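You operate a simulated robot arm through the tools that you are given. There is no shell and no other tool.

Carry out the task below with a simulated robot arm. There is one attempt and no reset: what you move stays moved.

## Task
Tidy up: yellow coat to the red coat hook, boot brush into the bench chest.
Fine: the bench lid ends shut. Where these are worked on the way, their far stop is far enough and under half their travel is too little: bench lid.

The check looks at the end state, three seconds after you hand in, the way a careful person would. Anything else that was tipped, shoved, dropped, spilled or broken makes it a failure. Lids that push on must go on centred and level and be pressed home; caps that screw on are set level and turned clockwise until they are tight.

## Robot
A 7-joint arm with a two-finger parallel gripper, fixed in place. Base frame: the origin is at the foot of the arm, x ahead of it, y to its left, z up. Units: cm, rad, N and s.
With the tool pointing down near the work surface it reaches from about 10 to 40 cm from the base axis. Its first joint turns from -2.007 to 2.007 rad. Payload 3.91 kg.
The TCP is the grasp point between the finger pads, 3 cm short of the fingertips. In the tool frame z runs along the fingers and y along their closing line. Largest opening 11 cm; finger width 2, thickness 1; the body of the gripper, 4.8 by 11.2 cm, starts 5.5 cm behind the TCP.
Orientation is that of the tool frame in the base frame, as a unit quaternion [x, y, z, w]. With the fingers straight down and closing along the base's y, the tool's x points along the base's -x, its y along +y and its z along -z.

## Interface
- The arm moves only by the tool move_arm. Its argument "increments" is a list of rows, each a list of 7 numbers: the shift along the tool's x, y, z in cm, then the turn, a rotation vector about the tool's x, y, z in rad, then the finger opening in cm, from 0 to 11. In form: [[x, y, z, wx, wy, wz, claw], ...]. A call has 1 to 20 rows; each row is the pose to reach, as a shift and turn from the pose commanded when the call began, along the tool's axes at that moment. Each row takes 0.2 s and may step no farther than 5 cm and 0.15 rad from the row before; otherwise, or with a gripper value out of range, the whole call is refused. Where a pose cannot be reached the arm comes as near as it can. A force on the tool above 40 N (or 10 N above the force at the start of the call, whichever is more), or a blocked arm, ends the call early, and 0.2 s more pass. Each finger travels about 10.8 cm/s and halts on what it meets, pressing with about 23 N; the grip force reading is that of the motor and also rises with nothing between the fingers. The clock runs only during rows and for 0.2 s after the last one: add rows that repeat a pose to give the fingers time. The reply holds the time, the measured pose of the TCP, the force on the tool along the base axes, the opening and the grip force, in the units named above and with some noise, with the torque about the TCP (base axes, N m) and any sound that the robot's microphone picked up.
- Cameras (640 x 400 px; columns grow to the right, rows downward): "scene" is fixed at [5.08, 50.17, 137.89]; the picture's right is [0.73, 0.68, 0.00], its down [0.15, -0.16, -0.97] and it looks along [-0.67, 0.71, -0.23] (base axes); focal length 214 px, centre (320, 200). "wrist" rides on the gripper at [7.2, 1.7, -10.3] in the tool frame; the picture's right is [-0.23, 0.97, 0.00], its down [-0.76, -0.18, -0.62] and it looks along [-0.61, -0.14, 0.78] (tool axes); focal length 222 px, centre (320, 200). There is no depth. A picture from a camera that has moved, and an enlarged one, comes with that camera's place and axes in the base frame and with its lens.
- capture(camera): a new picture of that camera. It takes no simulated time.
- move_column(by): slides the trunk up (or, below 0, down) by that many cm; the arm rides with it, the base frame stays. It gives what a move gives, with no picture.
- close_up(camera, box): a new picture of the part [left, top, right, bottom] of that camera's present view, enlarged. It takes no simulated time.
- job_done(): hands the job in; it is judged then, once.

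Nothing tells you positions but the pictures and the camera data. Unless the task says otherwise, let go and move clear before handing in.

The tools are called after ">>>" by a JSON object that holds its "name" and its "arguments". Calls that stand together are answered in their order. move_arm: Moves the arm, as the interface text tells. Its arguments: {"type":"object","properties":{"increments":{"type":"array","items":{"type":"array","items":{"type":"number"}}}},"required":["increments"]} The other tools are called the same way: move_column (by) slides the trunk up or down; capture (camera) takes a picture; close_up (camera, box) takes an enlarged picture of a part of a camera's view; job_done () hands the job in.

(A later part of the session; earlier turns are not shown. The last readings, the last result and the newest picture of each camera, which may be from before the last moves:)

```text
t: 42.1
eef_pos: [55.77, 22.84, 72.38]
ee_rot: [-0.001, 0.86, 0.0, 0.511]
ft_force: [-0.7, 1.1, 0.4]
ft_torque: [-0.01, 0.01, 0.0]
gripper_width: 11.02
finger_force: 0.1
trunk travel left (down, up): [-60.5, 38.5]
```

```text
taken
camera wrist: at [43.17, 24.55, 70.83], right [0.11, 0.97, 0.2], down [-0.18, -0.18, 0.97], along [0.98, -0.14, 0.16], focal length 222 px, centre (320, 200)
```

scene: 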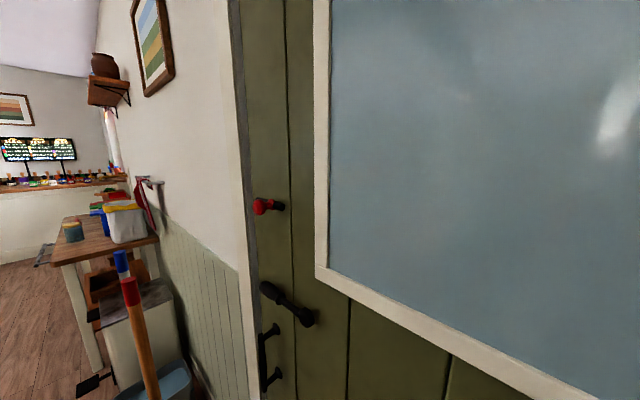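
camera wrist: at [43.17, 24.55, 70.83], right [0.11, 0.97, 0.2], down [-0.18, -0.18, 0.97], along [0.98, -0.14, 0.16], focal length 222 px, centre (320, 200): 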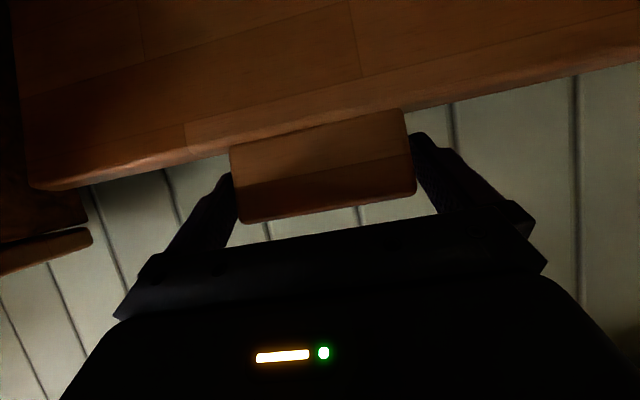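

The lid stays up with the fingers open. I'll back off along the tool axis and check again.

>>> {"name": "move_arm", "arguments": {"increments": [[0, 0, -3, 0, 0, 0, 11], [0, 0, -6, 0, 0, 0, 11], [0, 0, -10, 0, 0, 0, 11], [0, 0, -14, 0, 0, 0, 11], [0, 0, -14, 0, 0, 0, 11]]}}

>>> {"name": "capture", "arguments": {"camera": "wrist"}}

```text
t: 43.4
eef_pos: [43.42, 22.87, 79.34]
ee_rot: [-0.001, 0.86, 0.001, 0.51]
ft_force: [0.2, 0.8, -0.1]
ft_torque: [0.0, -0.02, 0.0]
gripper_width: 11.0
finger_force: 0.1
trunk travel left (down, up): [-60.5, 38.5]
```

```text
taken
camera wrist: at [30.78, 24.62, 77.66], right [0.11, 0.97, 0.2], down [-0.18, -0.18, 0.97], along [0.98, -0.14, 0.16], focal length 222 px, centre (320, 200)
```

wrist: 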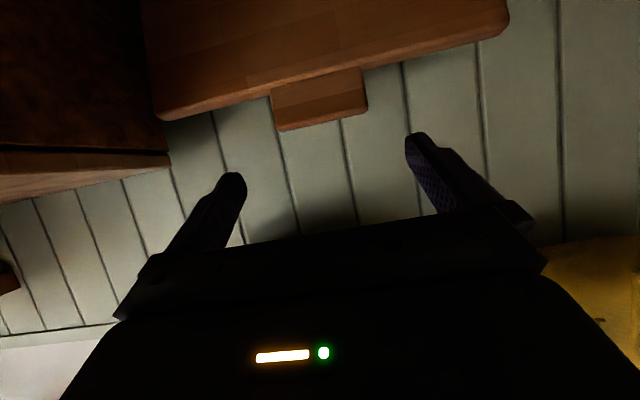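

The lid stands open on its own. Next is the brush: I'll straighten the tool and move over beside it on the left, staying high.

>>> {"name": "move_arm", "arguments": {"increments": [[0, 2.75, -0.77, 0, 0.134, 0, 11], [0, 5.5, -1.54, 0, 0.268, 0, 11], [0, 8.25, -2.31, 0, 0.402, 0, 11], [0, 11, -3.09, 0, 0.536, 0, 11], [0, 13.75, -3.86, 0, 0.67, 0, 11], [0, 16.5, -4.63, 0, 0.804, 0, 11], [0, 19.25, -5.4, 0, 0.938, 0, 11], [0, 22, -6.18, 0, 1.073, 0, 11], [0, 22, -6.18, 0, 1.073, 0, 11]]}}

>>> {"name": "capture", "arguments": {"camera": "wrist"}}

```text
t: 45.4
eef_pos: [38.06, 44.82, 82.06]
ee_rot: [-0.002, 1.0, -0.001, 0.0]
ft_force: [-0.3, 0.9, 0.4]
ft_torque: [0.01, -0.01, 0.0]
gripper_width: 11.0
finger_force: 0.0
trunk travel left (down, up): [-60.5, 38.5]
```

```text
taken
camera wrist: at [30.76, 46.4, 92.18], right [0.22, 0.97, 0.0], down [0.76, -0.17, 0.62], along [0.61, -0.14, -0.78], focal length 222 px, centre (320, 200)
```

wrist: 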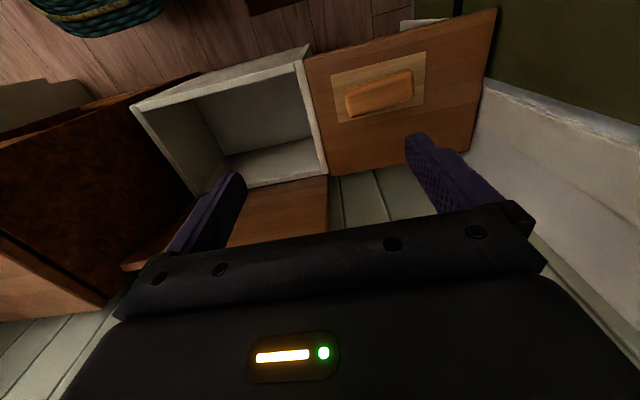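

The chest is open and empty inside, and the brush sits on its mat to the left. I'll turn the tool by 90° so the fingers close across the brush's width.

>>> {"name": "move_arm", "arguments": {"increments": [[0, 0, 0, 0, 0, -0.143, 11], [0, 0, 0, 0, 0, -0.286, 11], [0, 0, 0, 0, 0, -0.428, 11], [0, 0, 0, 0, 0, -0.571, 11], [0, 0, 0, 0, 0, -0.714, 11], [0, 0, 0, 0, 0, -0.857, 11], [0, 0, 0, 0, 0, -1.0, 11], [0, 0, 0, 0, 0, -1.142, 11], [0, 0, 0, 0, 0, -1.285, 11], [0, 0, 0, 0, 0, -1.428, 11], [0, 0, 0, 0, 0, -1.571, 11], [0, 0, 0, 0, 0, -1.571, 11]]}}

>>> {"name": "capture", "arguments": {"camera": "wrist"}}

```text
t: 48.0
eef_pos: [37.95, 44.87, 82.08]
ee_rot: [0.709, -0.705, -0.001, 0.001]
ft_force: [-0.4, -0.1, 0.1]
ft_torque: [0.0, 0.0, 0.0]
gripper_width: 11.0
finger_force: 0.2
trunk travel left (down, up): [-60.5, 38.5]
```

```text
taken
camera wrist: at [36.31, 37.63, 92.26], right [-0.98, 0.22, 0.0], down [0.17, 0.76, 0.62], along [0.14, 0.61, -0.78], focal length 222 px, centre (320, 200)
```

wrist: 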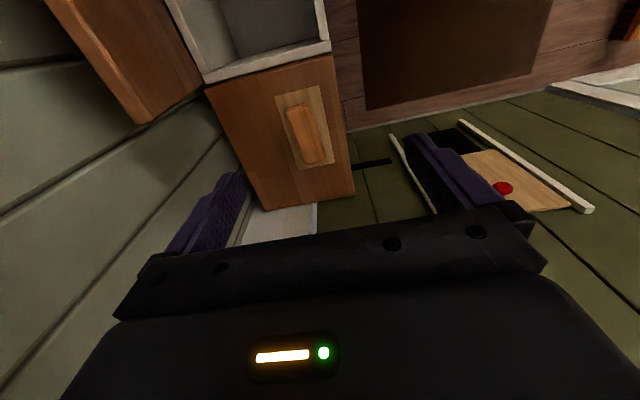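

The rotation worked. I'll lower the trunk 25 cm, which leaves the fingertips about 8 cm above the bench, and look at the brush again.

>>> {"name": "move_column", "arguments": {"by": -25}}

>>> {"name": "capture", "arguments": {"camera": "wrist"}}

>>> {"name": "close_up", "arguments": {"camera": "wrist", "box": [200, 0, 440, 150]}}

```text
t: 50.5
eef_pos: [37.95, 44.95, 57.04]
ee_rot: [0.709, -0.705, 0.0, 0.001]
ft_force: [0.1, -0.4, 0.5]
ft_torque: [0.02, 0.0, -0.03]
gripper_width: 11.03
finger_force: 0.1
trunk travel left (down, up): [-35.5, 63.5]
```

```text
taken
camera wrist: at [36.29, 37.63, 67.27], right [-0.97, 0.22, 0.0], down [0.18, 0.76, 0.62], along [0.14, 0.61, -0.78], focal length 222 px, centre (320, 200)
```

wrist: 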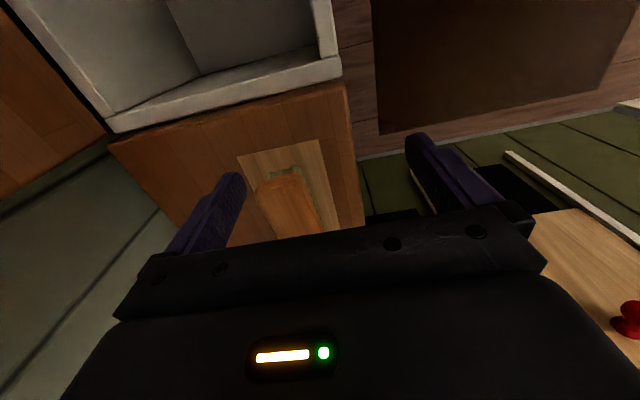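

```text
2.67 times, centred on (320, 75) of wrist
camera zoom: at [36.29, 37.63, 67.27], right [-0.97, 0.22, 0.0], down [0.18, 0.76, 0.62], along [0.14, 0.61, -0.78], focal length 592 px, centre (320, 533)
```

zoom: 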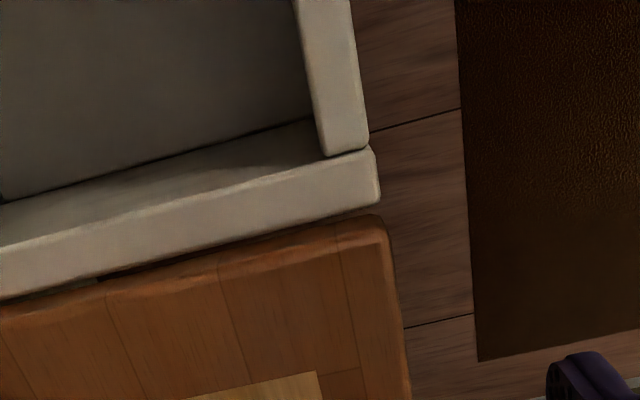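

The brush runs along y from about (43.1, 48.8) to (42.4, 60.9), about 4.3 cm wide, with its top near z 49. I'll line up in x, raise a little and tilt the tool outward to gain reach.

>>> {"name": "move_arm", "arguments": {"increments": [[-0.5, -1.2, -3.25, 0, -0.1, 0, 11], [-1, -2.4, -6.5, 0, -0.2, 0, 11], [-1.5, -3.6, -9.75, 0, -0.3, 0, 11], [-2, -4.75, -13, 0, -0.4, 0, 11], [-2, -4.75, -13, 0, -0.4, 0, 11]]}}

>>> {"name": "move_column", "arguments": {"by": -15}}

>>> {"name": "capture", "arguments": {"camera": "wrist"}}

```text
t: 51.7
eef_pos: [42.82, 47.06, 70.08]
ee_rot: [0.694, -0.691, -0.142, -0.14]
ft_force: [0.6, 0.5, -0.2]
ft_torque: [-0.02, -0.03, 0.0]
gripper_width: 11.03
finger_force: 0.1
trunk travel left (down, up): [-35.5, 63.5]
```

```text
t: 53.5
eef_pos: [42.79, 46.95, 55.02]
ee_rot: [0.695, -0.691, -0.141, -0.139]
ft_force: [-0.5, 0.1, -0.2]
ft_torque: [0.01, 0.0, -0.01]
gripper_width: 11.02
finger_force: 0.0
trunk travel left (down, up): [-20.5, 78.5]
```

```text
taken
camera wrist: at [41.18, 36.25, 61.58], right [-0.97, 0.21, 0.09], down [0.18, 0.46, 0.87], along [0.14, 0.86, -0.48], focal length 222 px, centre (320, 200)
```

wrist: 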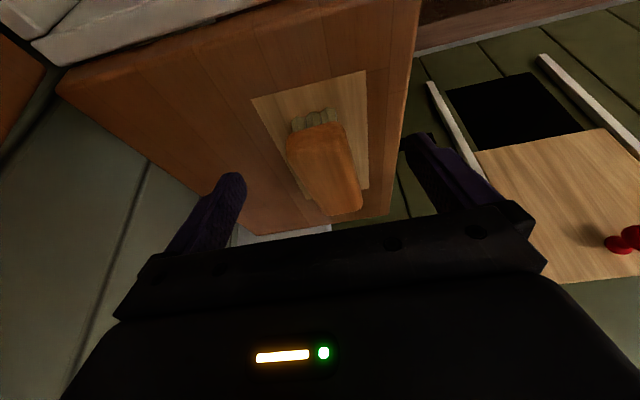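

>>> {"name": "close_up", "arguments": {"camera": "wrist", "box": [220, 60, 460, 240]}}

```text
2.22 times, centred on (340, 150) of wrist
camera zoom: at [41.18, 36.25, 61.58], right [-0.97, 0.21, 0.09], down [0.18, 0.46, 0.87], along [0.14, 0.86, -0.48], focal length 494 px, centre (276, 311)
```

zoom: 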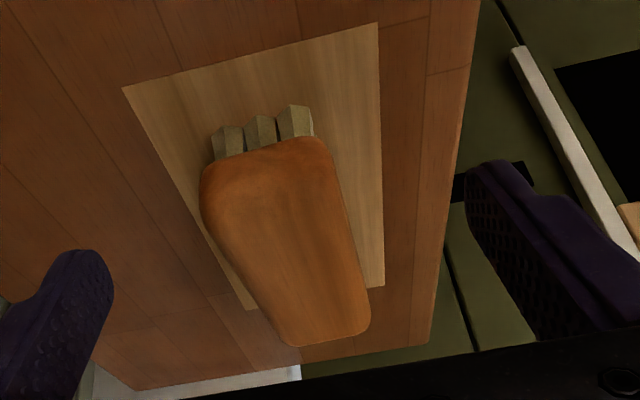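

The brush lies along y, centred near (42.7, 55), with the fingers on either side of its line. I'll come down around its middle.

>>> {"name": "move_arm", "arguments": {"increments": [[-1.9, 0, 2.2, 0, 0, 0, 11], [-3.6, 0, 4.6, 0, 0, 0, 11], [-4.7, 0.04, 7, 0, 0, 0, 11], [-4.7, 0.04, 8, 0, 0, 0, 11], [-4.7, 0.04, 8, 0, 0, 0, 11]]}}

>>> {"name": "capture", "arguments": {"camera": "wrist"}}

```text
t: 54.7
eef_pos: [42.78, 54.46, 49.77]
ee_rot: [0.695, -0.692, -0.141, -0.139]
ft_force: [-0.3, 0.1, -0.2]
ft_torque: [0.05, -0.01, 0.0]
gripper_width: 11.0
finger_force: 0.0
trunk travel left (down, up): [-20.5, 78.5]
```

```text
taken
camera wrist: at [41.17, 43.77, 56.26], right [-0.97, 0.2, 0.09], down [0.18, 0.46, 0.87], along [0.14, 0.86, -0.48], focal length 222 px, centre (320, 200)
```

wrist: 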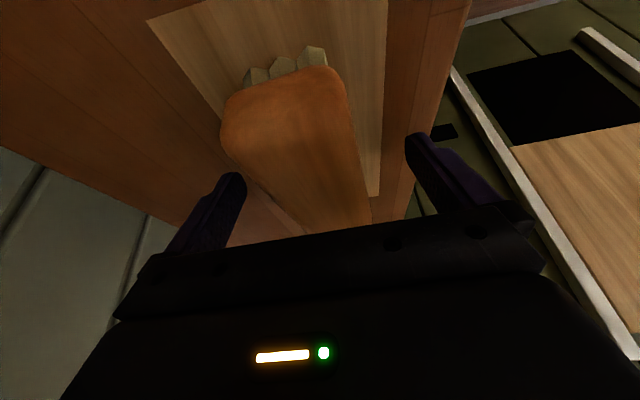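

The fingers straddle the brush. I'll go down another half centimetre and close.

>>> {"name": "move_arm", "arguments": {"increments": [[0.2, 0, 0.46, 0, 0, 0, 11], [0.2, 0, 0.46, 0, 0, 0, 8], [0.2, 0, 0.46, 0, 0, 0, 5.5], [0.2, 0, 0.46, 0, 0, 0, 3], [0.2, 0, 0.46, 0, 0, 0, 3]]}}

>>> {"name": "capture", "arguments": {"camera": "wrist"}}

```text
t: 55.9
eef_pos: [42.73, 54.4, 49.16]
ee_rot: [0.694, -0.692, -0.141, -0.14]
ft_force: [1.5, -0.9, 2.9]
ft_torque: [-0.1, -0.13, 0.01]
gripper_width: 4.97
finger_force: 22.4
trunk travel left (down, up): [-20.5, 78.5]
```

```text
taken
camera wrist: at [41.14, 43.7, 55.67], right [-0.97, 0.2, 0.09], down [0.18, 0.46, 0.87], along [0.14, 0.86, -0.48], focal length 222 px, centre (320, 200)
```

wrist: 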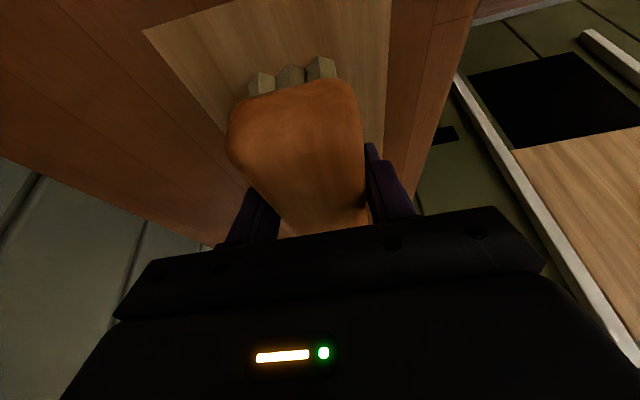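

The brush is gripped at 4.97 cm. I'll lift it straight up and check that it comes along.

>>> {"name": "move_arm", "arguments": {"increments": [[-0.39, 0, -0.92, 0, 0, 0, 3], [-1.17, 0, -2.76, 0, 0, 0, 3], [-1.95, 0, -4.6, 0, 0, 0, 3], [-3.1, 0, -7.37, 0, 0, 0, 3], [-4.28, 0, -10.13, 0, 0, 0, 3], [-4.28, 0, -10.13, 0, 0, 0, 3]]}}

>>> {"name": "capture", "arguments": {"camera": "wrist"}}

```text
t: 57.3
eef_pos: [42.82, 54.47, 60.01]
ee_rot: [0.694, -0.692, -0.141, -0.14]
ft_force: [0.1, -0.6, -0.3]
ft_torque: [0.02, -0.04, 0.01]
gripper_width: 2.99
finger_force: 0.1
trunk travel left (down, up): [-20.5, 78.5]
```

```text
taken
camera wrist: at [41.31, 43.81, 66.53], right [-0.97, 0.2, 0.09], down [0.18, 0.46, 0.87], along [0.14, 0.86, -0.48], focal length 222 px, centre (320, 200)
```

wrist: 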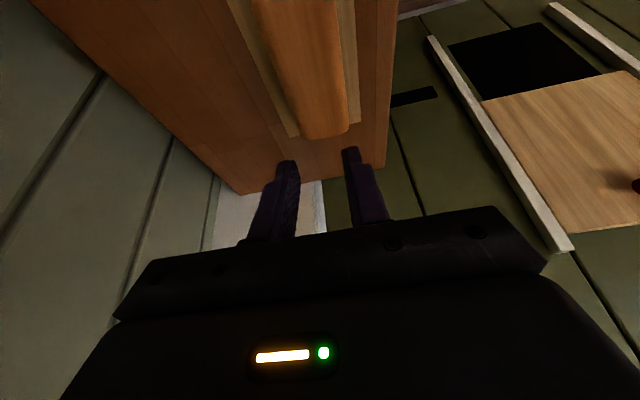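

The brush slipped out of the fingers and stayed on the bench, so I gripped it too high. I'll back up a bit to see how it lies now.

>>> {"name": "move_arm", "arguments": {"increments": [[4.7, 0, -2, 0, 0, 0, 8], [8, 0, -3, 0, 0, 0, 11], [8, 0, -3, 0, 0, 0, 11]]}}

>>> {"name": "capture", "arguments": {"camera": "wrist"}}

>>> {"name": "close_up", "arguments": {"camera": "wrist", "box": [200, 20, 440, 220]}}

```text
refused: row 1 steps farther than a row can; nothing moved
```

```text
taken
camera wrist: at [41.31, 43.81, 66.53], right [-0.97, 0.2, 0.09], down [0.18, 0.46, 0.87], along [0.14, 0.86, -0.48], focal length 222 px, centre (320, 200)
```

wrist: 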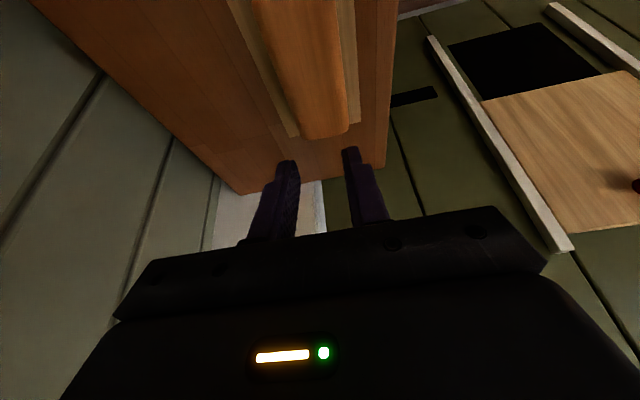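

```text
2.00 times, centred on (320, 120) of wrist
camera zoom: at [41.31, 43.81, 66.53], right [-0.97, 0.2, 0.09], down [0.18, 0.46, 0.87], along [0.14, 0.86, -0.48], focal length 444 px, centre (320, 360)
```

zoom: 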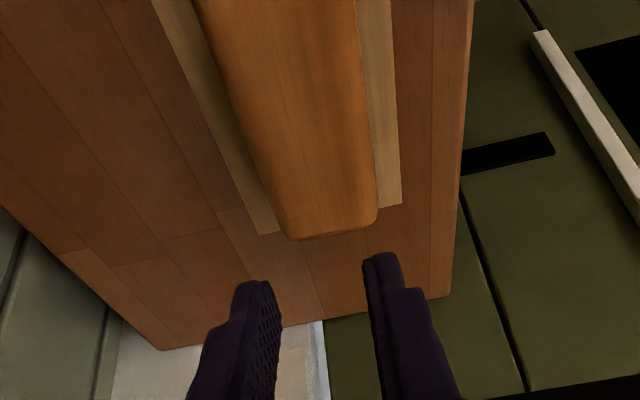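

I'll back up and rise in smaller steps to see the brush from above.

>>> {"name": "move_arm", "arguments": {"increments": [[2.9, 0, -3.4, 0, 0, 0, 7], [5.8, 0, -6.8, 0, 0, 0, 11], [5.8, 0, -6.8, 0, 0, 0, 11]]}}

>>> {"name": "close_up", "arguments": {"camera": "wrist", "box": [200, 20, 440, 220]}}

```text
t: 58.1
eef_pos: [43.03, 46.39, 63.89]
ee_rot: [0.695, -0.691, -0.141, -0.14]
ft_force: [-0.7, 0.8, 0.7]
ft_torque: [0.03, 0.01, 0.01]
gripper_width: 10.98
finger_force: 0.1
trunk travel left (down, up): [-20.5, 78.5]
```

```text
2.00 times, centred on (320, 120) of wrist
camera zoom: at [41.45, 35.79, 70.4], right [-0.97, 0.2, 0.09], down [0.18, 0.46, 0.87], along [0.14, 0.86, -0.48], focal length 444 px, centre (320, 360)
```

zoom: 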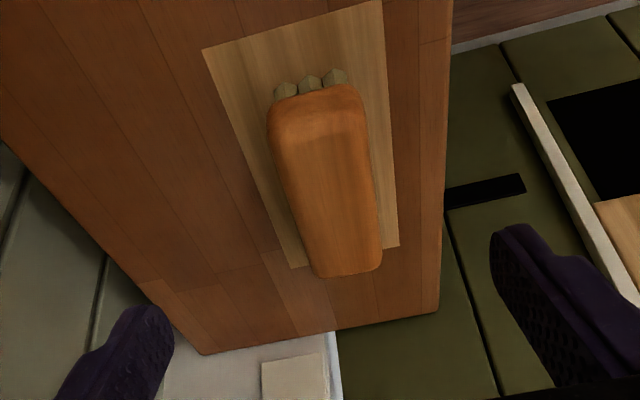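

The brush hasn't shifted; it is still centred at (42.65, 54.8). The bench top is probably a bit lower than I assumed, so I'll return and go deeper in small steps, feeling for contact.

>>> {"name": "move_arm", "arguments": {"increments": [[-0.4, 0.1, 3.3, 0, 0, 0, 11], [-0.8, 0.2, 6.6, 0, 0, 0, 11], [-1.2, 0.33, 9.9, 0, 0, 0, 11], [-1.6, 0.33, 13.2, 0, 0, 0, 11], [-1.95, 0.33, 16.45, 0, 0, 0, 11], [-1.95, 0.33, 16.45, 0, 0, 0, 11]]}}

>>> {"name": "move_arm", "arguments": {"increments": [[0.1, 0, 0.23, 0, 0, 0, 11], [0.2, 0, 0.46, 0, 0, 0, 11], [0.31, 0, 0.74, 0, 0, 0, 11], [0.31, 0, 0.74, 0, 0, 0, 11]]}}

```text
t: 59.5
eef_pos: [42.47, 54.61, 49.62]
ee_rot: [0.694, -0.692, -0.141, -0.14]
ft_force: [-0.1, 0.1, 0.8]
ft_torque: [0.02, 0.02, 0.04]
gripper_width: 11.02
finger_force: 0.0
trunk travel left (down, up): [-20.5, 78.5]
```

```text
t: 60.5
eef_pos: [42.45, 54.59, 49.28]
ee_rot: [0.694, -0.692, -0.141, -0.142]
ft_force: [1.5, -8.2, 21.2]
ft_torque: [-0.24, 1.19, 0.58]
gripper_width: 10.94
finger_force: 0.0
trunk travel left (down, up): [-20.5, 78.5]
```

I felt bench contact at TCP z 49.3, so the earlier grip was already near the bottom. I'll ease off slightly, grip again and lift much more slowly to see what happens.

>>> {"name": "move_arm", "arguments": {"increments": [[-0.15, -0.2, -0.37, 0, 0, 0, 11], [-0.15, -0.2, -0.37, 0, 0, 0, 8], [-0.15, -0.2, -0.37, 0, 0, 0, 5], [-0.15, -0.2, -0.37, 0, 0, 0, 2], [-0.15, -0.2, -0.37, 0, 0, 0, 0], [-0.15, -0.2, -0.37, 0, 0, 0, 0], [-0.15, -0.2, -0.37, 0, 0, 0, 0]]}}

>>> {"name": "close_up", "arguments": {"camera": "wrist", "box": [180, 40, 460, 240]}}

```text
t: 62.1
eef_pos: [42.59, 54.6, 49.24]
ee_rot: [0.694, -0.692, -0.141, -0.14]
ft_force: [0.5, 1.0, -0.9]
ft_torque: [0.02, 0.02, 0.01]
gripper_width: 4.97
finger_force: 24.2
trunk travel left (down, up): [-20.5, 78.5]
```

```text
2.00 times, centred on (320, 140) of wrist
camera zoom: at [40.94, 43.85, 55.86], right [-0.97, 0.21, 0.09], down [0.18, 0.46, 0.87], along [0.14, 0.86, -0.48], focal length 444 px, centre (320, 320)
```

zoom: 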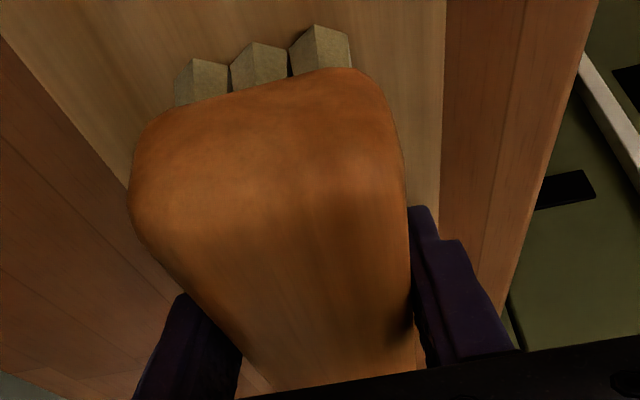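

The grip is at 4.97 cm again with 24 N. I'll lift very slowly now.

>>> {"name": "move_arm", "arguments": {"increments": [[-0.04, 0, -0.09, 0, 0, 0, 0], [-0.12, 0, -0.28, 0, 0, 0, 0], [-0.2, 0, -0.46, 0, 0, 0, 0], [-0.31, 0, -0.74, 0, 0, 0, 0], [-0.43, 0, -1.01, 0, 0, 0, 0]]}}

>>> {"name": "close_up", "arguments": {"camera": "wrist", "box": [180, 40, 460, 240]}}

```text
t: 63.3
eef_pos: [42.73, 54.5, 50.44]
ee_rot: [0.694, -0.692, -0.142, -0.139]
ft_force: [1.1, 0.9, -1.5]
ft_torque: [0.02, -0.01, 0.02]
gripper_width: 4.96
finger_force: 22.6
trunk travel left (down, up): [-20.5, 78.5]
```

```text
2.00 times, centred on (320, 140) of wrist
camera zoom: at [41.03, 43.86, 56.95], right [-0.97, 0.21, 0.09], down [0.18, 0.46, 0.87], along [0.14, 0.86, -0.48], focal length 444 px, centre (320, 320)
```

zoom: 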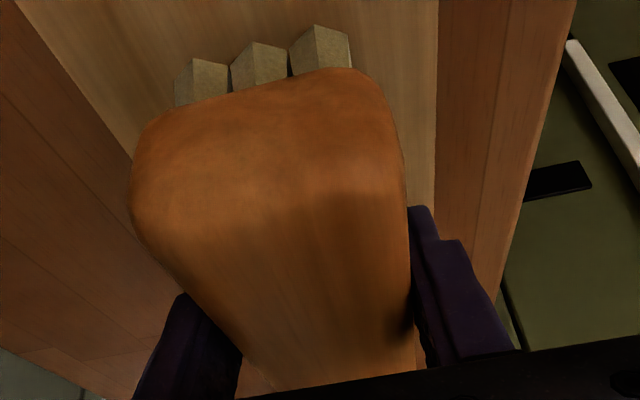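

The brush is coming up with the gripper this time, so the first slip came from lifting too fast. I'll keep lifting with a gentle ramp.

>>> {"name": "move_arm", "arguments": {"increments": [[-0.12, 0, -0.28, 0, 0, 0, 0], [-0.31, 0, -0.74, 0, 0, 0, 0], [-0.58, 0, -1.38, 0, 0, 0, 0], [-0.9, 0, -2.12, 0, 0, 0, 0], [-1.21, 0, -2.86, 0, 0, 0, 0], [-1.52, 0, -3.59, 0, 0, 0, 0], [-1.83, 0, -4.33, 0, 0, 0, 0], [-2.14, 0, -5.07, 0, 0, 0, 0], [-2.45, 0, -5.8, 0, 0, 0, 0], [-2.76, 0, -6.54, 0, 0, 0, 0], [-3.07, 0, -7.28, 0, 0, 0, 0], [-3.38, 0, -8.01, 0, 0, 0, 0], [-3.7, 0, -8.75, 0, 0, 0, 0], [-4.01, 0, -9.49, 0, 0, 0, 0], [-4.28, 0, -10.13, 0, 0, 0, 0], [-4.47, 0, -10.59, 0, 0, 0, 0], [-4.59, 0, -10.87, 0, 0, 0, 0], [-4.67, 0, -11.05, 0, 0, 0, 0]]}}

>>> {"name": "capture", "arguments": {"camera": "wrist"}}

```text
t: 67.1
eef_pos: [42.69, 54.51, 62.34]
ee_rot: [0.694, -0.692, -0.141, -0.14]
ft_force: [0.0, -0.5, -1.5]
ft_torque: [0.0, 0.0, -0.01]
gripper_width: 4.97
finger_force: 23.1
trunk travel left (down, up): [-20.5, 78.5]
```

```text
taken
camera wrist: at [41.09, 43.84, 68.88], right [-0.97, 0.21, 0.09], down [0.18, 0.46, 0.87], along [0.14, 0.86, -0.48], focal length 222 px, centre (320, 200)
```

wrist: 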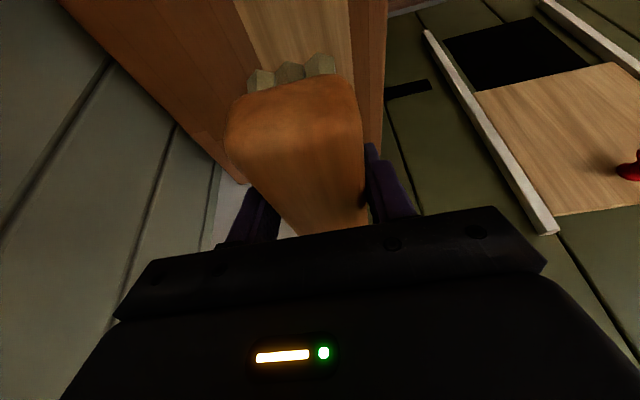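

The brush is secure at z 62. I'll carry it slowly over the open chest.

>>> {"name": "move_arm", "arguments": {"increments": [[0.28, -0.04, -0.12, 0, 0, 0, 0], [0.83, -0.12, -0.35, 0, 0, 0, 0], [1.66, -0.24, -0.7, 0, 0, 0, 0], [2.76, -0.4, -1.17, 0, 0, 0, 0], [4.05, -0.59, -1.71, 0, 0, 0, 0], [5.34, -0.77, -2.26, 0, 0, 0, 0], [6.63, -0.96, -2.8, 0, 0, 0, 0], [7.92, -1.14, -3.35, 0, 0, 0, 0], [9.21, -1.33, -3.89, 0, 0, 0, 0], [10.5, -1.52, -4.43, 0, 0, 0, 0], [11.79, -1.7, -4.98, 0, 0, 0, 0], [13.08, -1.89, -5.52, 0, 0, 0, 0], [14.37, -2.07, -6.07, 0, 0, 0, 0], [15.66, -2.26, -6.61, 0, 0, 0, 0], [16.95, -2.45, -7.16, 0, 0, 0, 0], [18.24, -2.63, -7.7, 0, 0, 0, 0], [19.34, -2.79, -8.17, 0, 0, 0, 0], [20.17, -2.91, -8.52, 0, 0, 0, 0], [20.72, -2.99, -8.75, 0, 0, 0, 0], [21, -3.03, -8.87, 0, 0, 0, 0]]}}

>>> {"name": "capture", "arguments": {"camera": "wrist"}}

```text
t: 71.3
eef_pos: [45.76, 31.82, 62.26]
ee_rot: [0.693, -0.693, -0.14, -0.14]
ft_force: [-1.1, -0.4, -0.5]
ft_torque: [0.01, 0.01, 0.0]
gripper_width: 4.98
finger_force: 22.7
trunk travel left (down, up): [-20.5, 78.5]
```

```text
taken
camera wrist: at [44.11, 21.07, 68.8], right [-0.97, 0.21, 0.09], down [0.18, 0.46, 0.87], along [0.14, 0.86, -0.48], focal length 222 px, centre (320, 200)
```

wrist: 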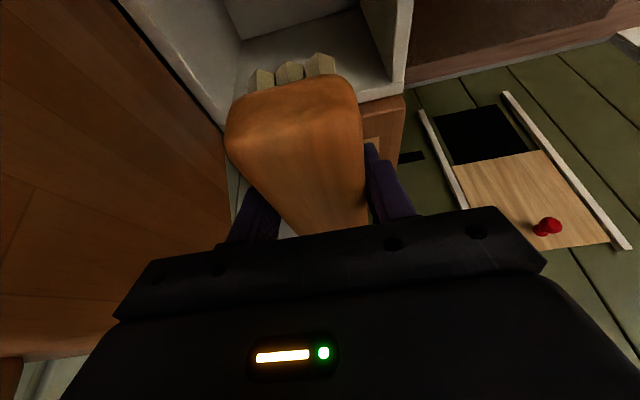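

The brush is still held and is now over the right part of the chest. I'll shift a little further and begin a slow descent into it.

>>> {"name": "move_arm", "arguments": {"increments": [[0.276, -0.05, -0.117, 0, 0, 0, 0], [0.829, -0.1, -0.35, 0, 0, 0, 0], [1.644, -0.2, -0.477, 0, 0, 0, 0], [2.575, -0.3, -0.328, 0, 0, 0, 0], [3.584, -0.4, 0.005, 0, 0, 0, 0], [4.579, -0.5, 0.562, 0, 0, 0, 0], [5.429, -0.6, 1.288, 0, 0, 0, 0], [6.133, -0.7, 2.185, 0, 0, 0, 0], [6.561, -0.7, 3.199, 0, 0, 0, 0], [6.988, -0.7, 4.212, 0, 0, 0, 0], [7.416, -0.7, 5.225, 0, 0, 0, 0], [7.844, -0.7, 6.238, 0, 0, 0, 0], [8.272, -0.7, 7.251, 0, 0, 0, 0], [8.7, -0.7, 8.264, 0, 0, 0, 0], [9.089, -0.7, 9.185, 0, 0, 0, 0], [9.4, -0.7, 9.922, 0, 0, 0, 0], [9.634, -0.7, 10.474, 0, 0, 0, 0], [9.75, -0.7, 10.751, 0, 0, 0, 0], [9.789, -0.7, 10.843, 0, 0, 0, 0]]}}

>>> {"name": "capture", "arguments": {"camera": "wrist"}}

```text
t: 75.3
eef_pos: [46.44, 27.12, 48.44]
ee_rot: [0.694, -0.692, -0.141, -0.14]
ft_force: [-1.1, 0.1, -1.5]
ft_torque: [-0.02, -0.03, -0.02]
gripper_width: 4.98
finger_force: 23.3
trunk travel left (down, up): [-20.5, 78.5]
```

```text
taken
camera wrist: at [44.76, 16.32, 54.98], right [-0.97, 0.21, 0.09], down [0.18, 0.46, 0.87], along [0.14, 0.86, -0.48], focal length 222 px, centre (320, 200)
```

wrist: 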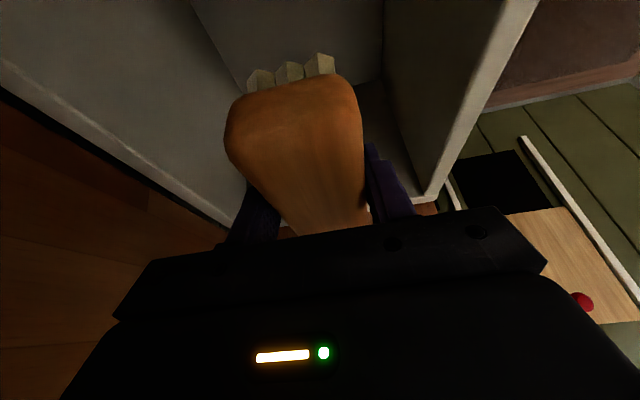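

The chest floor works out to about z 21–22. I'll keep lowering inside the chest.

>>> {"name": "move_arm", "arguments": {"increments": [[0.08, 0, 0.18, 0, 0, 0, 0], [0.27, 0, 0.64, 0, 0, 0, 0], [0.54, 0, 1.29, 0, 0, 0, 0], [0.89, 0, 2.12, 0, 0, 0, 0], [1.28, 0, 3.04, 0, 0, 0, 0], [1.71, 0, 4.05, 0, 0, 0, 0], [2.14, 0, 5.07, 0, 0, 0, 0], [2.57, 0, 6.08, 0, 0, 0, 0], [3.0, 0, 7.09, 0, 0, 0, 0], [3.42, 0, 8.1, 0, 0, 0, 0], [3.85, 0, 9.12, 0, 0, 0, 0], [4.28, 0, 10.13, 0, 0, 0, 0], [4.67, 0, 11.05, 0, 0, 0, 0], [4.98, 0, 11.79, 0, 0, 0, 0], [5.21, 0, 12.34, 0, 0, 0, 0], [5.33, 0, 12.62, 0, 0, 0, 0], [5.37, 0, 12.71, 0, 0, 0, 0]]}}

>>> {"name": "capture", "arguments": {"camera": "wrist"}}

```text
t: 78.9
eef_pos: [46.65, 27.1, 35.92]
ee_rot: [0.697, -0.689, -0.133, -0.148]
ft_force: [0.7, 0.5, -1.3]
ft_torque: [-0.03, -0.03, 0.01]
gripper_width: 4.94
finger_force: 22.5
trunk travel left (down, up): [-20.5, 78.5]
```

```text
taken
camera wrist: at [44.84, 16.4, 42.41], right [-0.98, 0.2, 0.06], down [0.15, 0.46, 0.87], along [0.15, 0.86, -0.48], focal length 222 px, centre (320, 200)
```

wrist: 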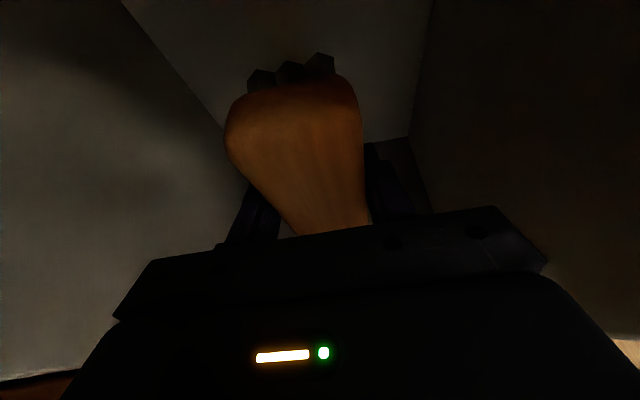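

The arm came up about 1.3 cm short, with a slight twist but no force at the wrist. That suggests a link of the arm is touching the chest rim. I'll come back up a little and then raise the trunk so the arm reaches down more steeply.

>>> {"name": "move_arm", "arguments": {"increments": [[-0.2, 0, -0.46, 0, 0, 0, 0], [-0.6, 0, -1.4, 0, 0, 0, 0], [-1.2, 0, -2.8, 0, 0, 0, 0], [-1.6, 0, -3.8, 0, 0, 0, 0], [-1.75, 0, -4.1, 0, 0, 0, 0], [-1.75, 0, -4.1, 0, 0, 0, 0]]}}

>>> {"name": "capture", "arguments": {"camera": "wrist"}}

```text
t: 80.3
eef_pos: [46.45, 27.1, 39.15]
ee_rot: [0.694, -0.692, -0.14, -0.139]
ft_force: [-0.4, -0.1, -1.4]
ft_torque: [-0.02, 0.02, -0.03]
gripper_width: 4.99
finger_force: 23.1
trunk travel left (down, up): [-20.5, 78.5]
```

```text
taken
camera wrist: at [44.74, 16.33, 45.61], right [-0.97, 0.21, 0.09], down [0.18, 0.46, 0.87], along [0.14, 0.86, -0.48], focal length 222 px, centre (320, 200)
```

wrist: 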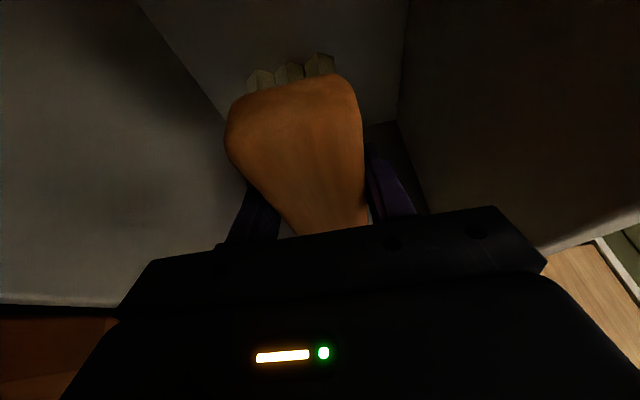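

Back at z 39 the arm follows its commands exactly again. I'll raise the trunk 12 cm, with the brush staying over the chest, and check it is still held.

>>> {"name": "move_column", "arguments": {"by": 12}}

>>> {"name": "capture", "arguments": {"camera": "wrist"}}

```text
t: 81.8
eef_pos: [46.4, 27.13, 51.17]
ee_rot: [0.694, -0.692, -0.142, -0.14]
ft_force: [-0.3, 0.2, -0.3]
ft_torque: [-0.02, -0.02, 0.01]
gripper_width: 4.97
finger_force: 23.4
trunk travel left (down, up): [-32.5, 66.5]
```

```text
taken
camera wrist: at [44.74, 16.36, 57.63], right [-0.97, 0.21, 0.09], down [0.18, 0.46, 0.87], along [0.14, 0.86, -0.48], focal length 222 px, centre (320, 200)
```

wrist: 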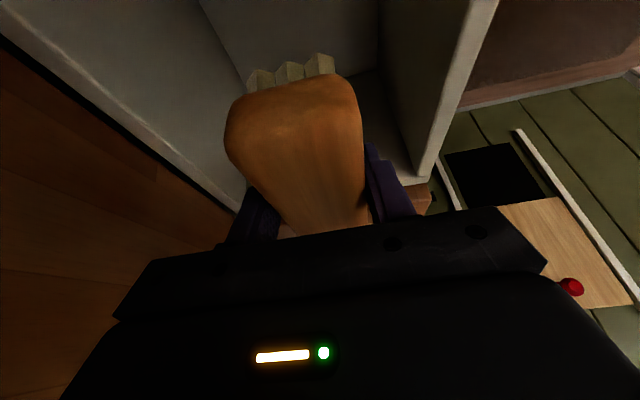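

The brush is still held. I'll descend again slowly.

>>> {"name": "move_arm", "arguments": {"increments": [[0.08, 0, 0.18, 0, 0, 0, 0], [0.27, 0, 0.64, 0, 0, 0, 0], [0.54, 0, 1.29, 0, 0, 0, 0], [0.89, 0, 2.12, 0, 0, 0, 0], [1.28, 0, 3.04, 0, 0, 0, 0], [1.71, 0, 4.05, 0, 0, 0, 0], [2.14, 0, 5.07, 0, 0, 0, 0], [2.57, 0, 6.08, 0, 0, 0, 0], [3.0, 0, 7.09, 0, 0, 0, 0], [3.42, 0, 8.1, 0, 0, 0, 0], [3.85, 0, 9.12, 0, 0, 0, 0], [4.28, 0, 10.13, 0, 0, 0, 0], [4.75, 0, 11.24, 0, 0, 0, 0], [5.17, 0, 12.25, 0, 0, 0, 0], [5.56, 0, 13.17, 0, 0, 0, 0], [5.83, 0, 13.81, 0, 0, 0, 0], [5.99, 0, 14.18, 0, 0, 0, 0], [6.07, 0, 14.37, 0, 0, 0, 0]]}}

>>> {"name": "capture", "arguments": {"camera": "wrist"}}

```text
t: 85.6
eef_pos: [46.22, 27.13, 35.5]
ee_rot: [0.694, -0.692, -0.141, -0.14]
ft_force: [-0.6, 0.3, -0.5]
ft_torque: [-0.01, -0.02, 0.01]
gripper_width: 4.98
finger_force: 22.6
trunk travel left (down, up): [-32.5, 66.5]
```

```text
taken
camera wrist: at [44.59, 16.34, 42.03], right [-0.97, 0.21, 0.09], down [0.18, 0.46, 0.87], along [0.14, 0.86, -0.48], focal length 222 px, centre (320, 200)
```

wrist: 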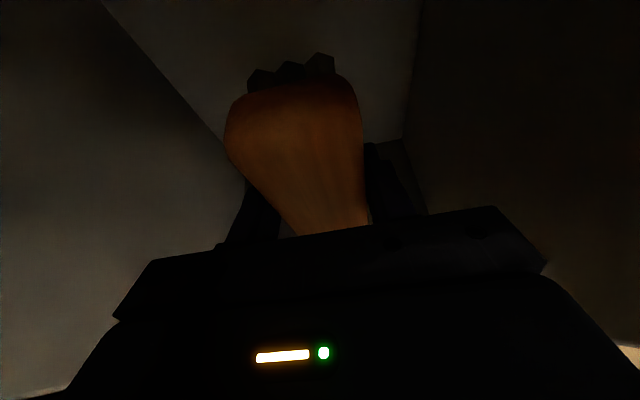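

It tracks well now, at z 35.5. I'll go further down in a shorter step.

>>> {"name": "move_arm", "arguments": {"increments": [[0.08, 0, 0.18, 0, 0, 0, 0], [0.27, 0, 0.64, 0, 0, 0, 0], [0.54, 0, 1.29, 0, 0, 0, 0], [0.85, 0, 2.03, 0, 0, 0, 0], [1.17, 0, 2.76, 0, 0, 0, 0], [1.48, 0, 3.5, 0, 0, 0, 0], [1.75, 0, 4.14, 0, 0, 0, 0], [1.95, 0, 4.6, 0, 0, 0, 0], [2.02, 0, 4.79, 0, 0, 0, 0], [2.02, 0, 4.79, 0, 0, 0, 0]]}}

>>> {"name": "capture", "arguments": {"camera": "wrist"}}

```text
t: 87.8
eef_pos: [46.37, 27.11, 30.33]
ee_rot: [0.695, -0.692, -0.141, -0.139]
ft_force: [0.4, -0.4, -1.1]
ft_torque: [0.01, -0.01, -0.01]
gripper_width: 4.97
finger_force: 23.3
trunk travel left (down, up): [-32.5, 66.5]
```

```text
taken
camera wrist: at [44.76, 16.37, 36.9], right [-0.97, 0.21, 0.09], down [0.18, 0.46, 0.87], along [0.14, 0.86, -0.48], focal length 222 px, centre (320, 200)
```

wrist: 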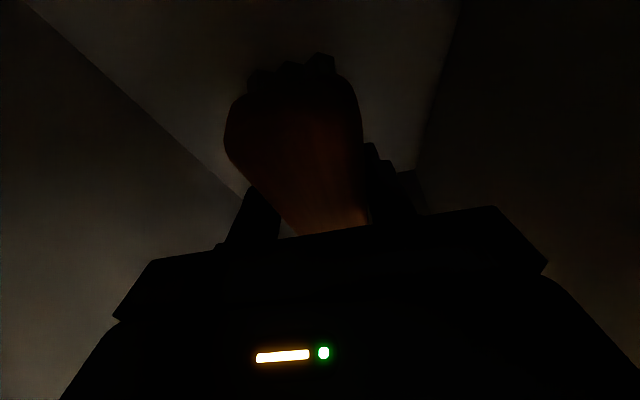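

The chest floor estimate is now z 22, so the brush should touch at TCP z of about 25. I'll go down to about 26.5, then ease lower.

>>> {"name": "move_arm", "arguments": {"increments": [[0.08, 0, 0.18, 0, 0, 0, 0], [0.27, 0, 0.64, 0, 0, 0, 0], [0.54, 0, 1.29, 0, 0, 0, 0], [0.85, 0, 2.03, 0, 0, 0, 0], [1.13, 0, 2.67, 0, 0, 0, 0], [1.36, 0, 3.22, 0, 0, 0, 0], [1.48, 0, 3.5, 0, 0, 0, 0], [1.48, 0, 3.5, 0, 0, 0, 0]]}}

>>> {"name": "move_arm", "arguments": {"increments": [[0.06, 0, 0.14, 0, 0, 0, 0], [0.14, 0, 0.32, 0, 0, 0, 0], [0.21, 0, 0.5, 0, 0, 0, 0], [0.29, 0, 0.69, 0, 0, 0, 0], [0.29, 0, 0.69, 0, 0, 0, 0]]}}

```text
t: 89.6
eef_pos: [46.41, 27.08, 26.54]
ee_rot: [0.695, -0.691, -0.141, -0.139]
ft_force: [-1.1, -0.7, -0.9]
ft_torque: [0.02, 0.02, 0.03]
gripper_width: 4.96
finger_force: 22.5
trunk travel left (down, up): [-32.5, 66.5]
```

```text
t: 90.8
eef_pos: [46.43, 27.33, 25.91]
ee_rot: [0.695, -0.691, -0.141, -0.14]
ft_force: [-0.2, -0.5, -1.2]
ft_torque: [0.0, 0.01, 0.01]
gripper_width: 4.98
finger_force: 23.5
trunk travel left (down, up): [-32.5, 66.5]
```

No contact yet at z 25.9. I'll ease down a bit more.

>>> {"name": "move_arm", "arguments": {"increments": [[0.06, 0, 0.14, 0, 0, 0, 0], [0.14, 0, 0.32, 0, 0, 0, 0], [0.23, 0, 0.55, 0, 0, 0, 0], [0.23, 0, 0.55, 0, 0, 0, 0]]}}

```text
t: 91.8
eef_pos: [46.45, 27.15, 25.18]
ee_rot: [0.694, -0.692, -0.141, -0.14]
ft_force: [-1.7, -0.9, 4.8]
ft_torque: [-0.37, -0.02, -0.14]
gripper_width: 4.98
finger_force: 22.7
trunk travel left (down, up): [-32.5, 66.5]
```

The brush is touching the chest floor now. I'll open the fingers and look.

>>> {"name": "move_arm", "arguments": {"increments": [[0, 0, 0, 0, 0, 0, 5.5], [0, 0, 0, 0, 0, 0, 7], [0, 0, 0, 0, 0, 0, 8.5], [0, 0, 0, 0, 0, 0, 8.5]]}}

>>> {"name": "move_arm", "arguments": {"increments": [[-0.2, 0, -0.46, 0, 0, 0, 8.5], [-0.6, 0, -1.4, 0, 0, 0, 8.5], [-1.2, 0, -2.8, 0, 0, 0, 8.5], [-2, 0, -4.6, 0, 0, 0, 8.5], [-2.7, 0, -6.4, 0, 0, 0, 8.5], [-3.5, 0, -8.3, 0, 0, 0, 8.5], [-4.3, 0, -10.1, 0, 0, 0, 8.5], [-5.1, 0, -12, 0, 0, 0, 8.5], [-5.8, 0, -13.8, 0, 0, 0, 8.5], [-6.6, 0, -15.7, 0, 0, 0, 8.5], [-7.4, 0, -17.5, 0, 0, 0, 8.5], [-8.2, 0, -19.3, 0, 0, 0, 8.5], [-9, 0, -21.2, 0, 0, 0, 8.5], [-9.7, 0, -23, 0, 0, 0, 8.5], [-10.5, 0, -24.9, 0, 0, 0, 8.5], [-11.3, 0, -26.7, 0, 0, 0, 8.5], [-12, 0, -28.5, 0, 0, 0, 8.5]]}}

>>> {"name": "capture", "arguments": {"camera": "wrist"}}

```text
t: 92.8
eef_pos: [46.41, 27.19, 25.21]
ee_rot: [0.694, -0.692, -0.141, -0.141]
ft_force: [0.2, -0.1, 0.3]
ft_torque: [-0.04, 0.0, -0.04]
gripper_width: 8.49
finger_force: 0.0
trunk travel left (down, up): [-32.5, 66.5]
```

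```text
t: 96.4
eef_pos: [46.4, 27.23, 56.1]
ee_rot: [0.695, -0.691, -0.141, -0.139]
ft_force: [-0.8, -0.5, 0.6]
ft_torque: [0.01, 0.01, 0.0]
gripper_width: 8.48
finger_force: 0.1
trunk travel left (down, up): [-32.5, 66.5]
```

```text
taken
camera wrist: at [44.81, 16.47, 62.63], right [-0.97, 0.2, 0.09], down [0.18, 0.46, 0.87], along [0.14, 0.86, -0.49], focal length 222 px, centre (320, 200)
```

wrist: 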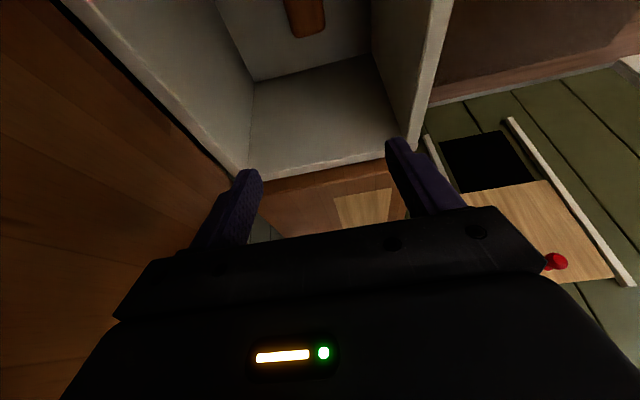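

The brush is resting on the chest floor and the gripper is clear. Next I'll close the lid: back away from it, untilt the tool, and then re-grip the tab.

>>> {"name": "move_arm", "arguments": {"increments": [[0, 2.5, 0, 0, 0, 0, 11], [0, 5, 0, 0, 0.1, 0, 11], [0, 7.5, 0, 0, 0.2, 0, 11], [0, 10, 0, 0, 0.3, 0, 11], [0, 11, 0, 0, 0.4, 0, 11], [0, 11, 0, 0, 0.4, 0, 11]]}}

>>> {"name": "move_column", "arguments": {"by": 28}}

>>> {"name": "move_arm", "arguments": {"increments": [[0, 0, 0, 0, 0, 0.143, 11], [0, 0, 0, 0, 0, 0.286, 11], [0, 0, 0, 0, 0, 0.428, 11], [0, 0, 0, 0, 0, 0.571, 11], [0, 0, 0, 0, 0, 0.714, 11], [0, 0, 0, 0, 0, 0.857, 11], [0, 0, 0, 0, 0, 1.0, 11], [0, 0, 0, 0, 0, 1.142, 11], [0, 0, 0, 0, 0, 1.285, 11], [0, 0, 0, 0, 0, 1.428, 11], [0, 0, 0, 0, 0, 1.571, 11], [0, 0, 0, 0, 0, 1.571, 11]]}}

>>> {"name": "capture", "arguments": {"camera": "wrist"}}

```text
t: 97.8
eef_pos: [35.2, 26.93, 56.1]
ee_rot: [0.709, -0.705, 0.001, 0.001]
ft_force: [0.4, 0.1, 1.8]
ft_torque: [0.01, -0.02, -0.01]
gripper_width: 11.01
finger_force: 0.0
trunk travel left (down, up): [-32.5, 66.5]
```

```text
t: 100.6
eef_pos: [35.26, 26.94, 83.99]
ee_rot: [0.708, -0.706, 0.0, 0.001]
ft_force: [0.0, 0.7, 0.3]
ft_torque: [0.0, 0.0, -0.01]
gripper_width: 11.01
finger_force: 0.1
trunk travel left (down, up): [-60.5, 38.5]
```

```text
t: 103.2
eef_pos: [35.25, 27.01, 84.08]
ee_rot: [-0.001, 1.0, 0.0, -0.002]
ft_force: [0.4, -0.2, -0.1]
ft_torque: [0.05, 0.0, 0.01]
gripper_width: 10.98
finger_force: 0.1
trunk travel left (down, up): [-60.5, 38.5]
```

```text
taken
camera wrist: at [28.03, 28.58, 94.19], right [0.23, 0.97, 0.0], down [0.76, -0.18, 0.62], along [0.61, -0.14, -0.78], focal length 222 px, centre (320, 200)
```

wrist: 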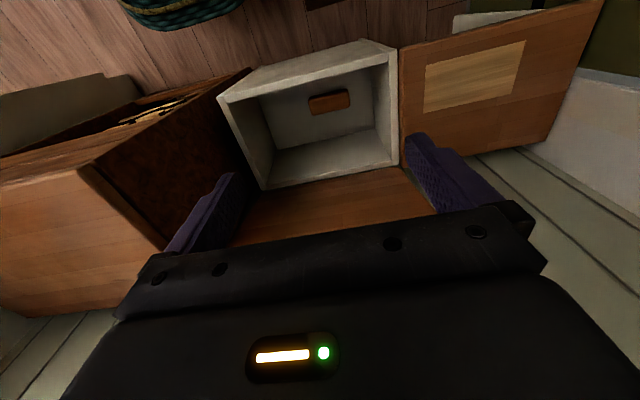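

The brush is visible on the chest floor. I'll pitch the tool forward and return to the position in front of the raised tab.

>>> {"name": "move_arm", "arguments": {"increments": [[-1, -0.5, 0.6, 0, -0.134, 0, 11], [-2, -1, 1.2, 0, -0.268, 0, 11], [-3, -1.55, 1.8, 0, -0.402, 0, 11], [-4, -2.1, 2.4, 0, -0.536, 0, 11], [-5, -2.6, 3, 0, -0.67, 0, 11], [-6, -3.1, 3.6, 0, -0.804, 0, 11], [-7, -3.6, 4.2, 0, -0.938, 0, 11], [-8.15, -4.05, 4.75, 0, -1.073, 0, 11], [-8.15, -4.05, 4.75, 0, -1.073, 0, 11]]}}

>>> {"name": "capture", "arguments": {"camera": "wrist"}}

```text
t: 105.2
eef_pos: [43.67, 23.02, 79.19]
ee_rot: [-0.001, 0.86, 0.0, 0.511]
ft_force: [0.5, -0.8, 0.5]
ft_torque: [0.0, -0.01, 0.0]
gripper_width: 10.99
finger_force: 0.1
trunk travel left (down, up): [-60.5, 38.5]
```

```text
taken
camera wrist: at [31.03, 24.59, 77.56], right [0.1, 0.97, 0.2], down [-0.18, -0.18, 0.97], along [0.98, -0.14, 0.16], focal length 222 px, centre (320, 200)
```

wrist: 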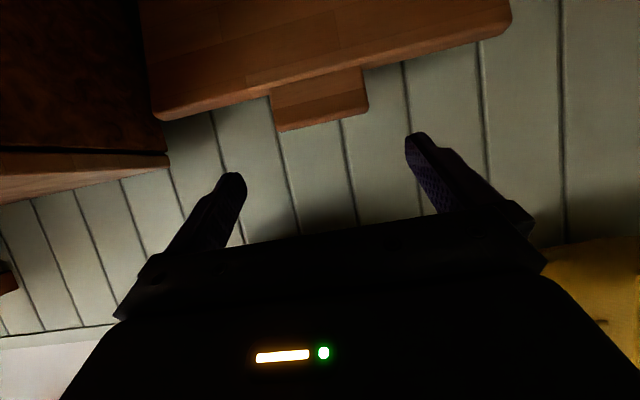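

The lid hasn't moved, and I'm in the same spot I backed away to before. I'll go forward onto the tab again.

>>> {"name": "move_arm", "arguments": {"increments": [[0, -0.16, 4, 0, 0, 0, 11], [0, -0.16, 7.5, 0, 0, 0, 11], [0, -0.16, 10.5, 0, 0, 0, 11], [0, -0.16, 12.5, 0, 0, 0, 11], [0, -0.16, 13.8, 0, 0, 0, 11], [0, -0.16, 13.8, 0, 0, 0, 11]]}}

>>> {"name": "capture", "arguments": {"camera": "wrist"}}

```text
t: 106.6
eef_pos: [55.69, 22.78, 72.69]
ee_rot: [-0.001, 0.86, 0.0, 0.51]
ft_force: [-0.2, -0.4, -0.2]
ft_torque: [-0.03, 0.0, 0.0]
gripper_width: 10.99
finger_force: 0.1
trunk travel left (down, up): [-60.5, 38.5]
```

```text
taken
camera wrist: at [43.08, 24.46, 71.05], right [0.1, 0.97, 0.2], down [-0.18, -0.18, 0.97], along [0.98, -0.14, 0.16], focal length 222 px, centre (320, 200)
```

wrist: 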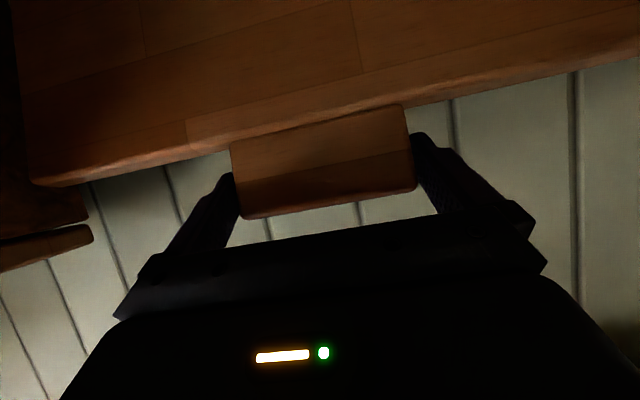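

Fingers straddle the tab. I'll close on it again.

>>> {"name": "move_arm", "arguments": {"increments": [[0, 0, 0, 0, 0, 0, 9.4], [0, 0, 0, 0, 0, 0, 8], [0, 0, 0, 0, 0, 0, 8]]}}

```text
t: 107.4
eef_pos: [55.7, 23.06, 72.55]
ee_rot: [-0.003, 0.86, 0.002, 0.511]
ft_force: [1.4, 11.1, -2.7]
ft_torque: [0.48, -0.42, 0.39]
gripper_width: 9.99
finger_force: 45.1
trunk travel left (down, up): [-60.5, 38.5]
```

The tab is gripped again. I'll bring the lid back down along the same arc, using hinge about (60.95, 44.1) and radius 28.9, slowly to about 43°.

>>> {"name": "move_arm", "arguments": {"increments": [[0.982, 0.06, -1.15, 0, 0.025, 0, 8], [2.023, 0.06, -2.247, 0, 0.05, 0, 8], [3.121, 0.06, -3.289, 0, 0.075, 0, 8], [4.27, 0.06, -4.271, 0, 0.1, 0, 8], [5.47, 0.06, -5.191, 0, 0.125, 0, 8], [6.717, 0.06, -6.048, 0, 0.15, 0, 8], [8.006, 0.06, -6.84, 0, 0.175, 0, 8], [9.335, 0.06, -7.562, 0, 0.2, 0, 8], [10.701, 0.06, -8.213, 0, 0.225, 0, 8], [12.098, 0.06, -8.792, 0, 0.25, 0, 8], [13.523, 0.06, -9.296, 0, 0.275, 0, 8], [14.974, 0.06, -9.726, 0, 0.3, 0, 8]]}}

>>> {"name": "capture", "arguments": {"camera": "wrist"}}

```text
t: 110.0
eef_pos: [39.89, 22.92, 63.96]
ee_rot: [-0.002, 0.927, 0.0, 0.376]
ft_force: [9.4, 26.1, -1.6]
ft_torque: [-0.84, -1.52, -0.86]
gripper_width: 9.98
finger_force: 45.4
trunk travel left (down, up): [-60.5, 38.5]
```

```text
taken
camera wrist: at [27.42, 24.65, 66.29], right [0.16, 0.97, 0.16], down [0.11, -0.18, 0.98], along [0.98, -0.14, -0.14], focal length 222 px, centre (320, 200)
```

wrist: 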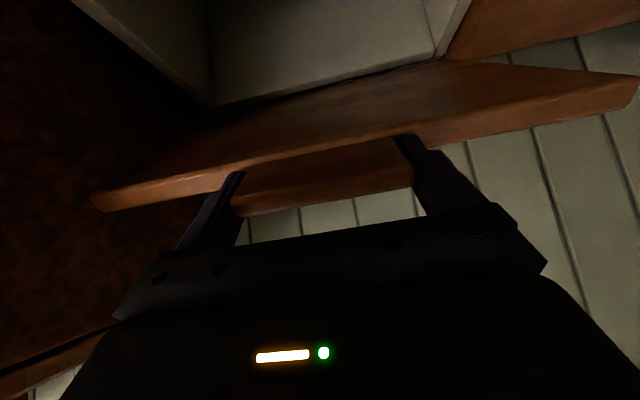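

The lid is at about 43° and moving well. I'll continue the arc down to about 7°.

>>> {"name": "move_arm", "arguments": {"increments": [[1.509, 0.12, 0.1, 0, 0.035, 0, 8], [3.01, 0.12, 0.279, 0, 0.07, 0, 8], [4.501, 0.12, 0.536, 0, 0.105, 0, 8], [5.975, 0.12, 0.872, 0, 0.14, 0, 8], [7.43, 0.12, 1.284, 0, 0.175, 0, 8], [8.863, 0.12, 1.772, 0, 0.21, 0, 8], [10.267, 0.12, 2.334, 0, 0.245, 0, 8], [11.64, 0.12, 2.969, 0, 0.28, 0, 8], [12.977, 0.12, 3.674, 0, 0.315, 0, 8], [14.277, 0.12, 4.449, 0, 0.35, 0, 8], [15.533, 0.12, 5.29, 0, 0.385, 0, 8], [16.744, 0.12, 6.196, 0, 0.42, 0, 8]]}}

>>> {"name": "capture", "arguments": {"camera": "wrist"}}

```text
t: 112.6
eef_pos: [32.13, 22.88, 48.06]
ee_rot: [-0.002, 0.985, 0.001, 0.175]
ft_force: [0.8, 28.3, 2.9]
ft_torque: [-0.14, -1.22, -0.81]
gripper_width: 10.0
finger_force: 45.3
trunk travel left (down, up): [-60.5, 38.5]
```

```text
taken
camera wrist: at [21.81, 24.65, 55.09], right [0.21, 0.97, 0.08], down [0.5, -0.18, 0.85], along [0.84, -0.14, -0.53], focal length 222 px, centre (320, 200)
```

wrist: 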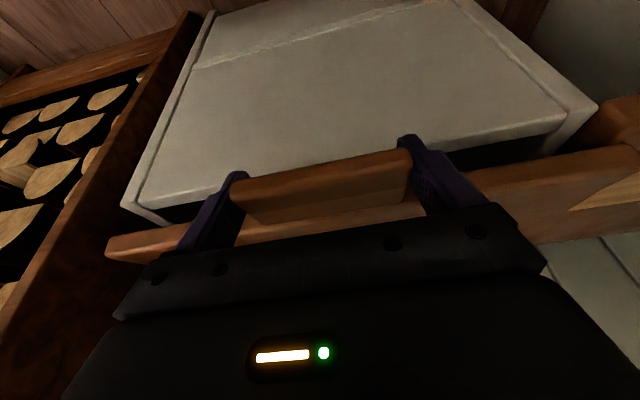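

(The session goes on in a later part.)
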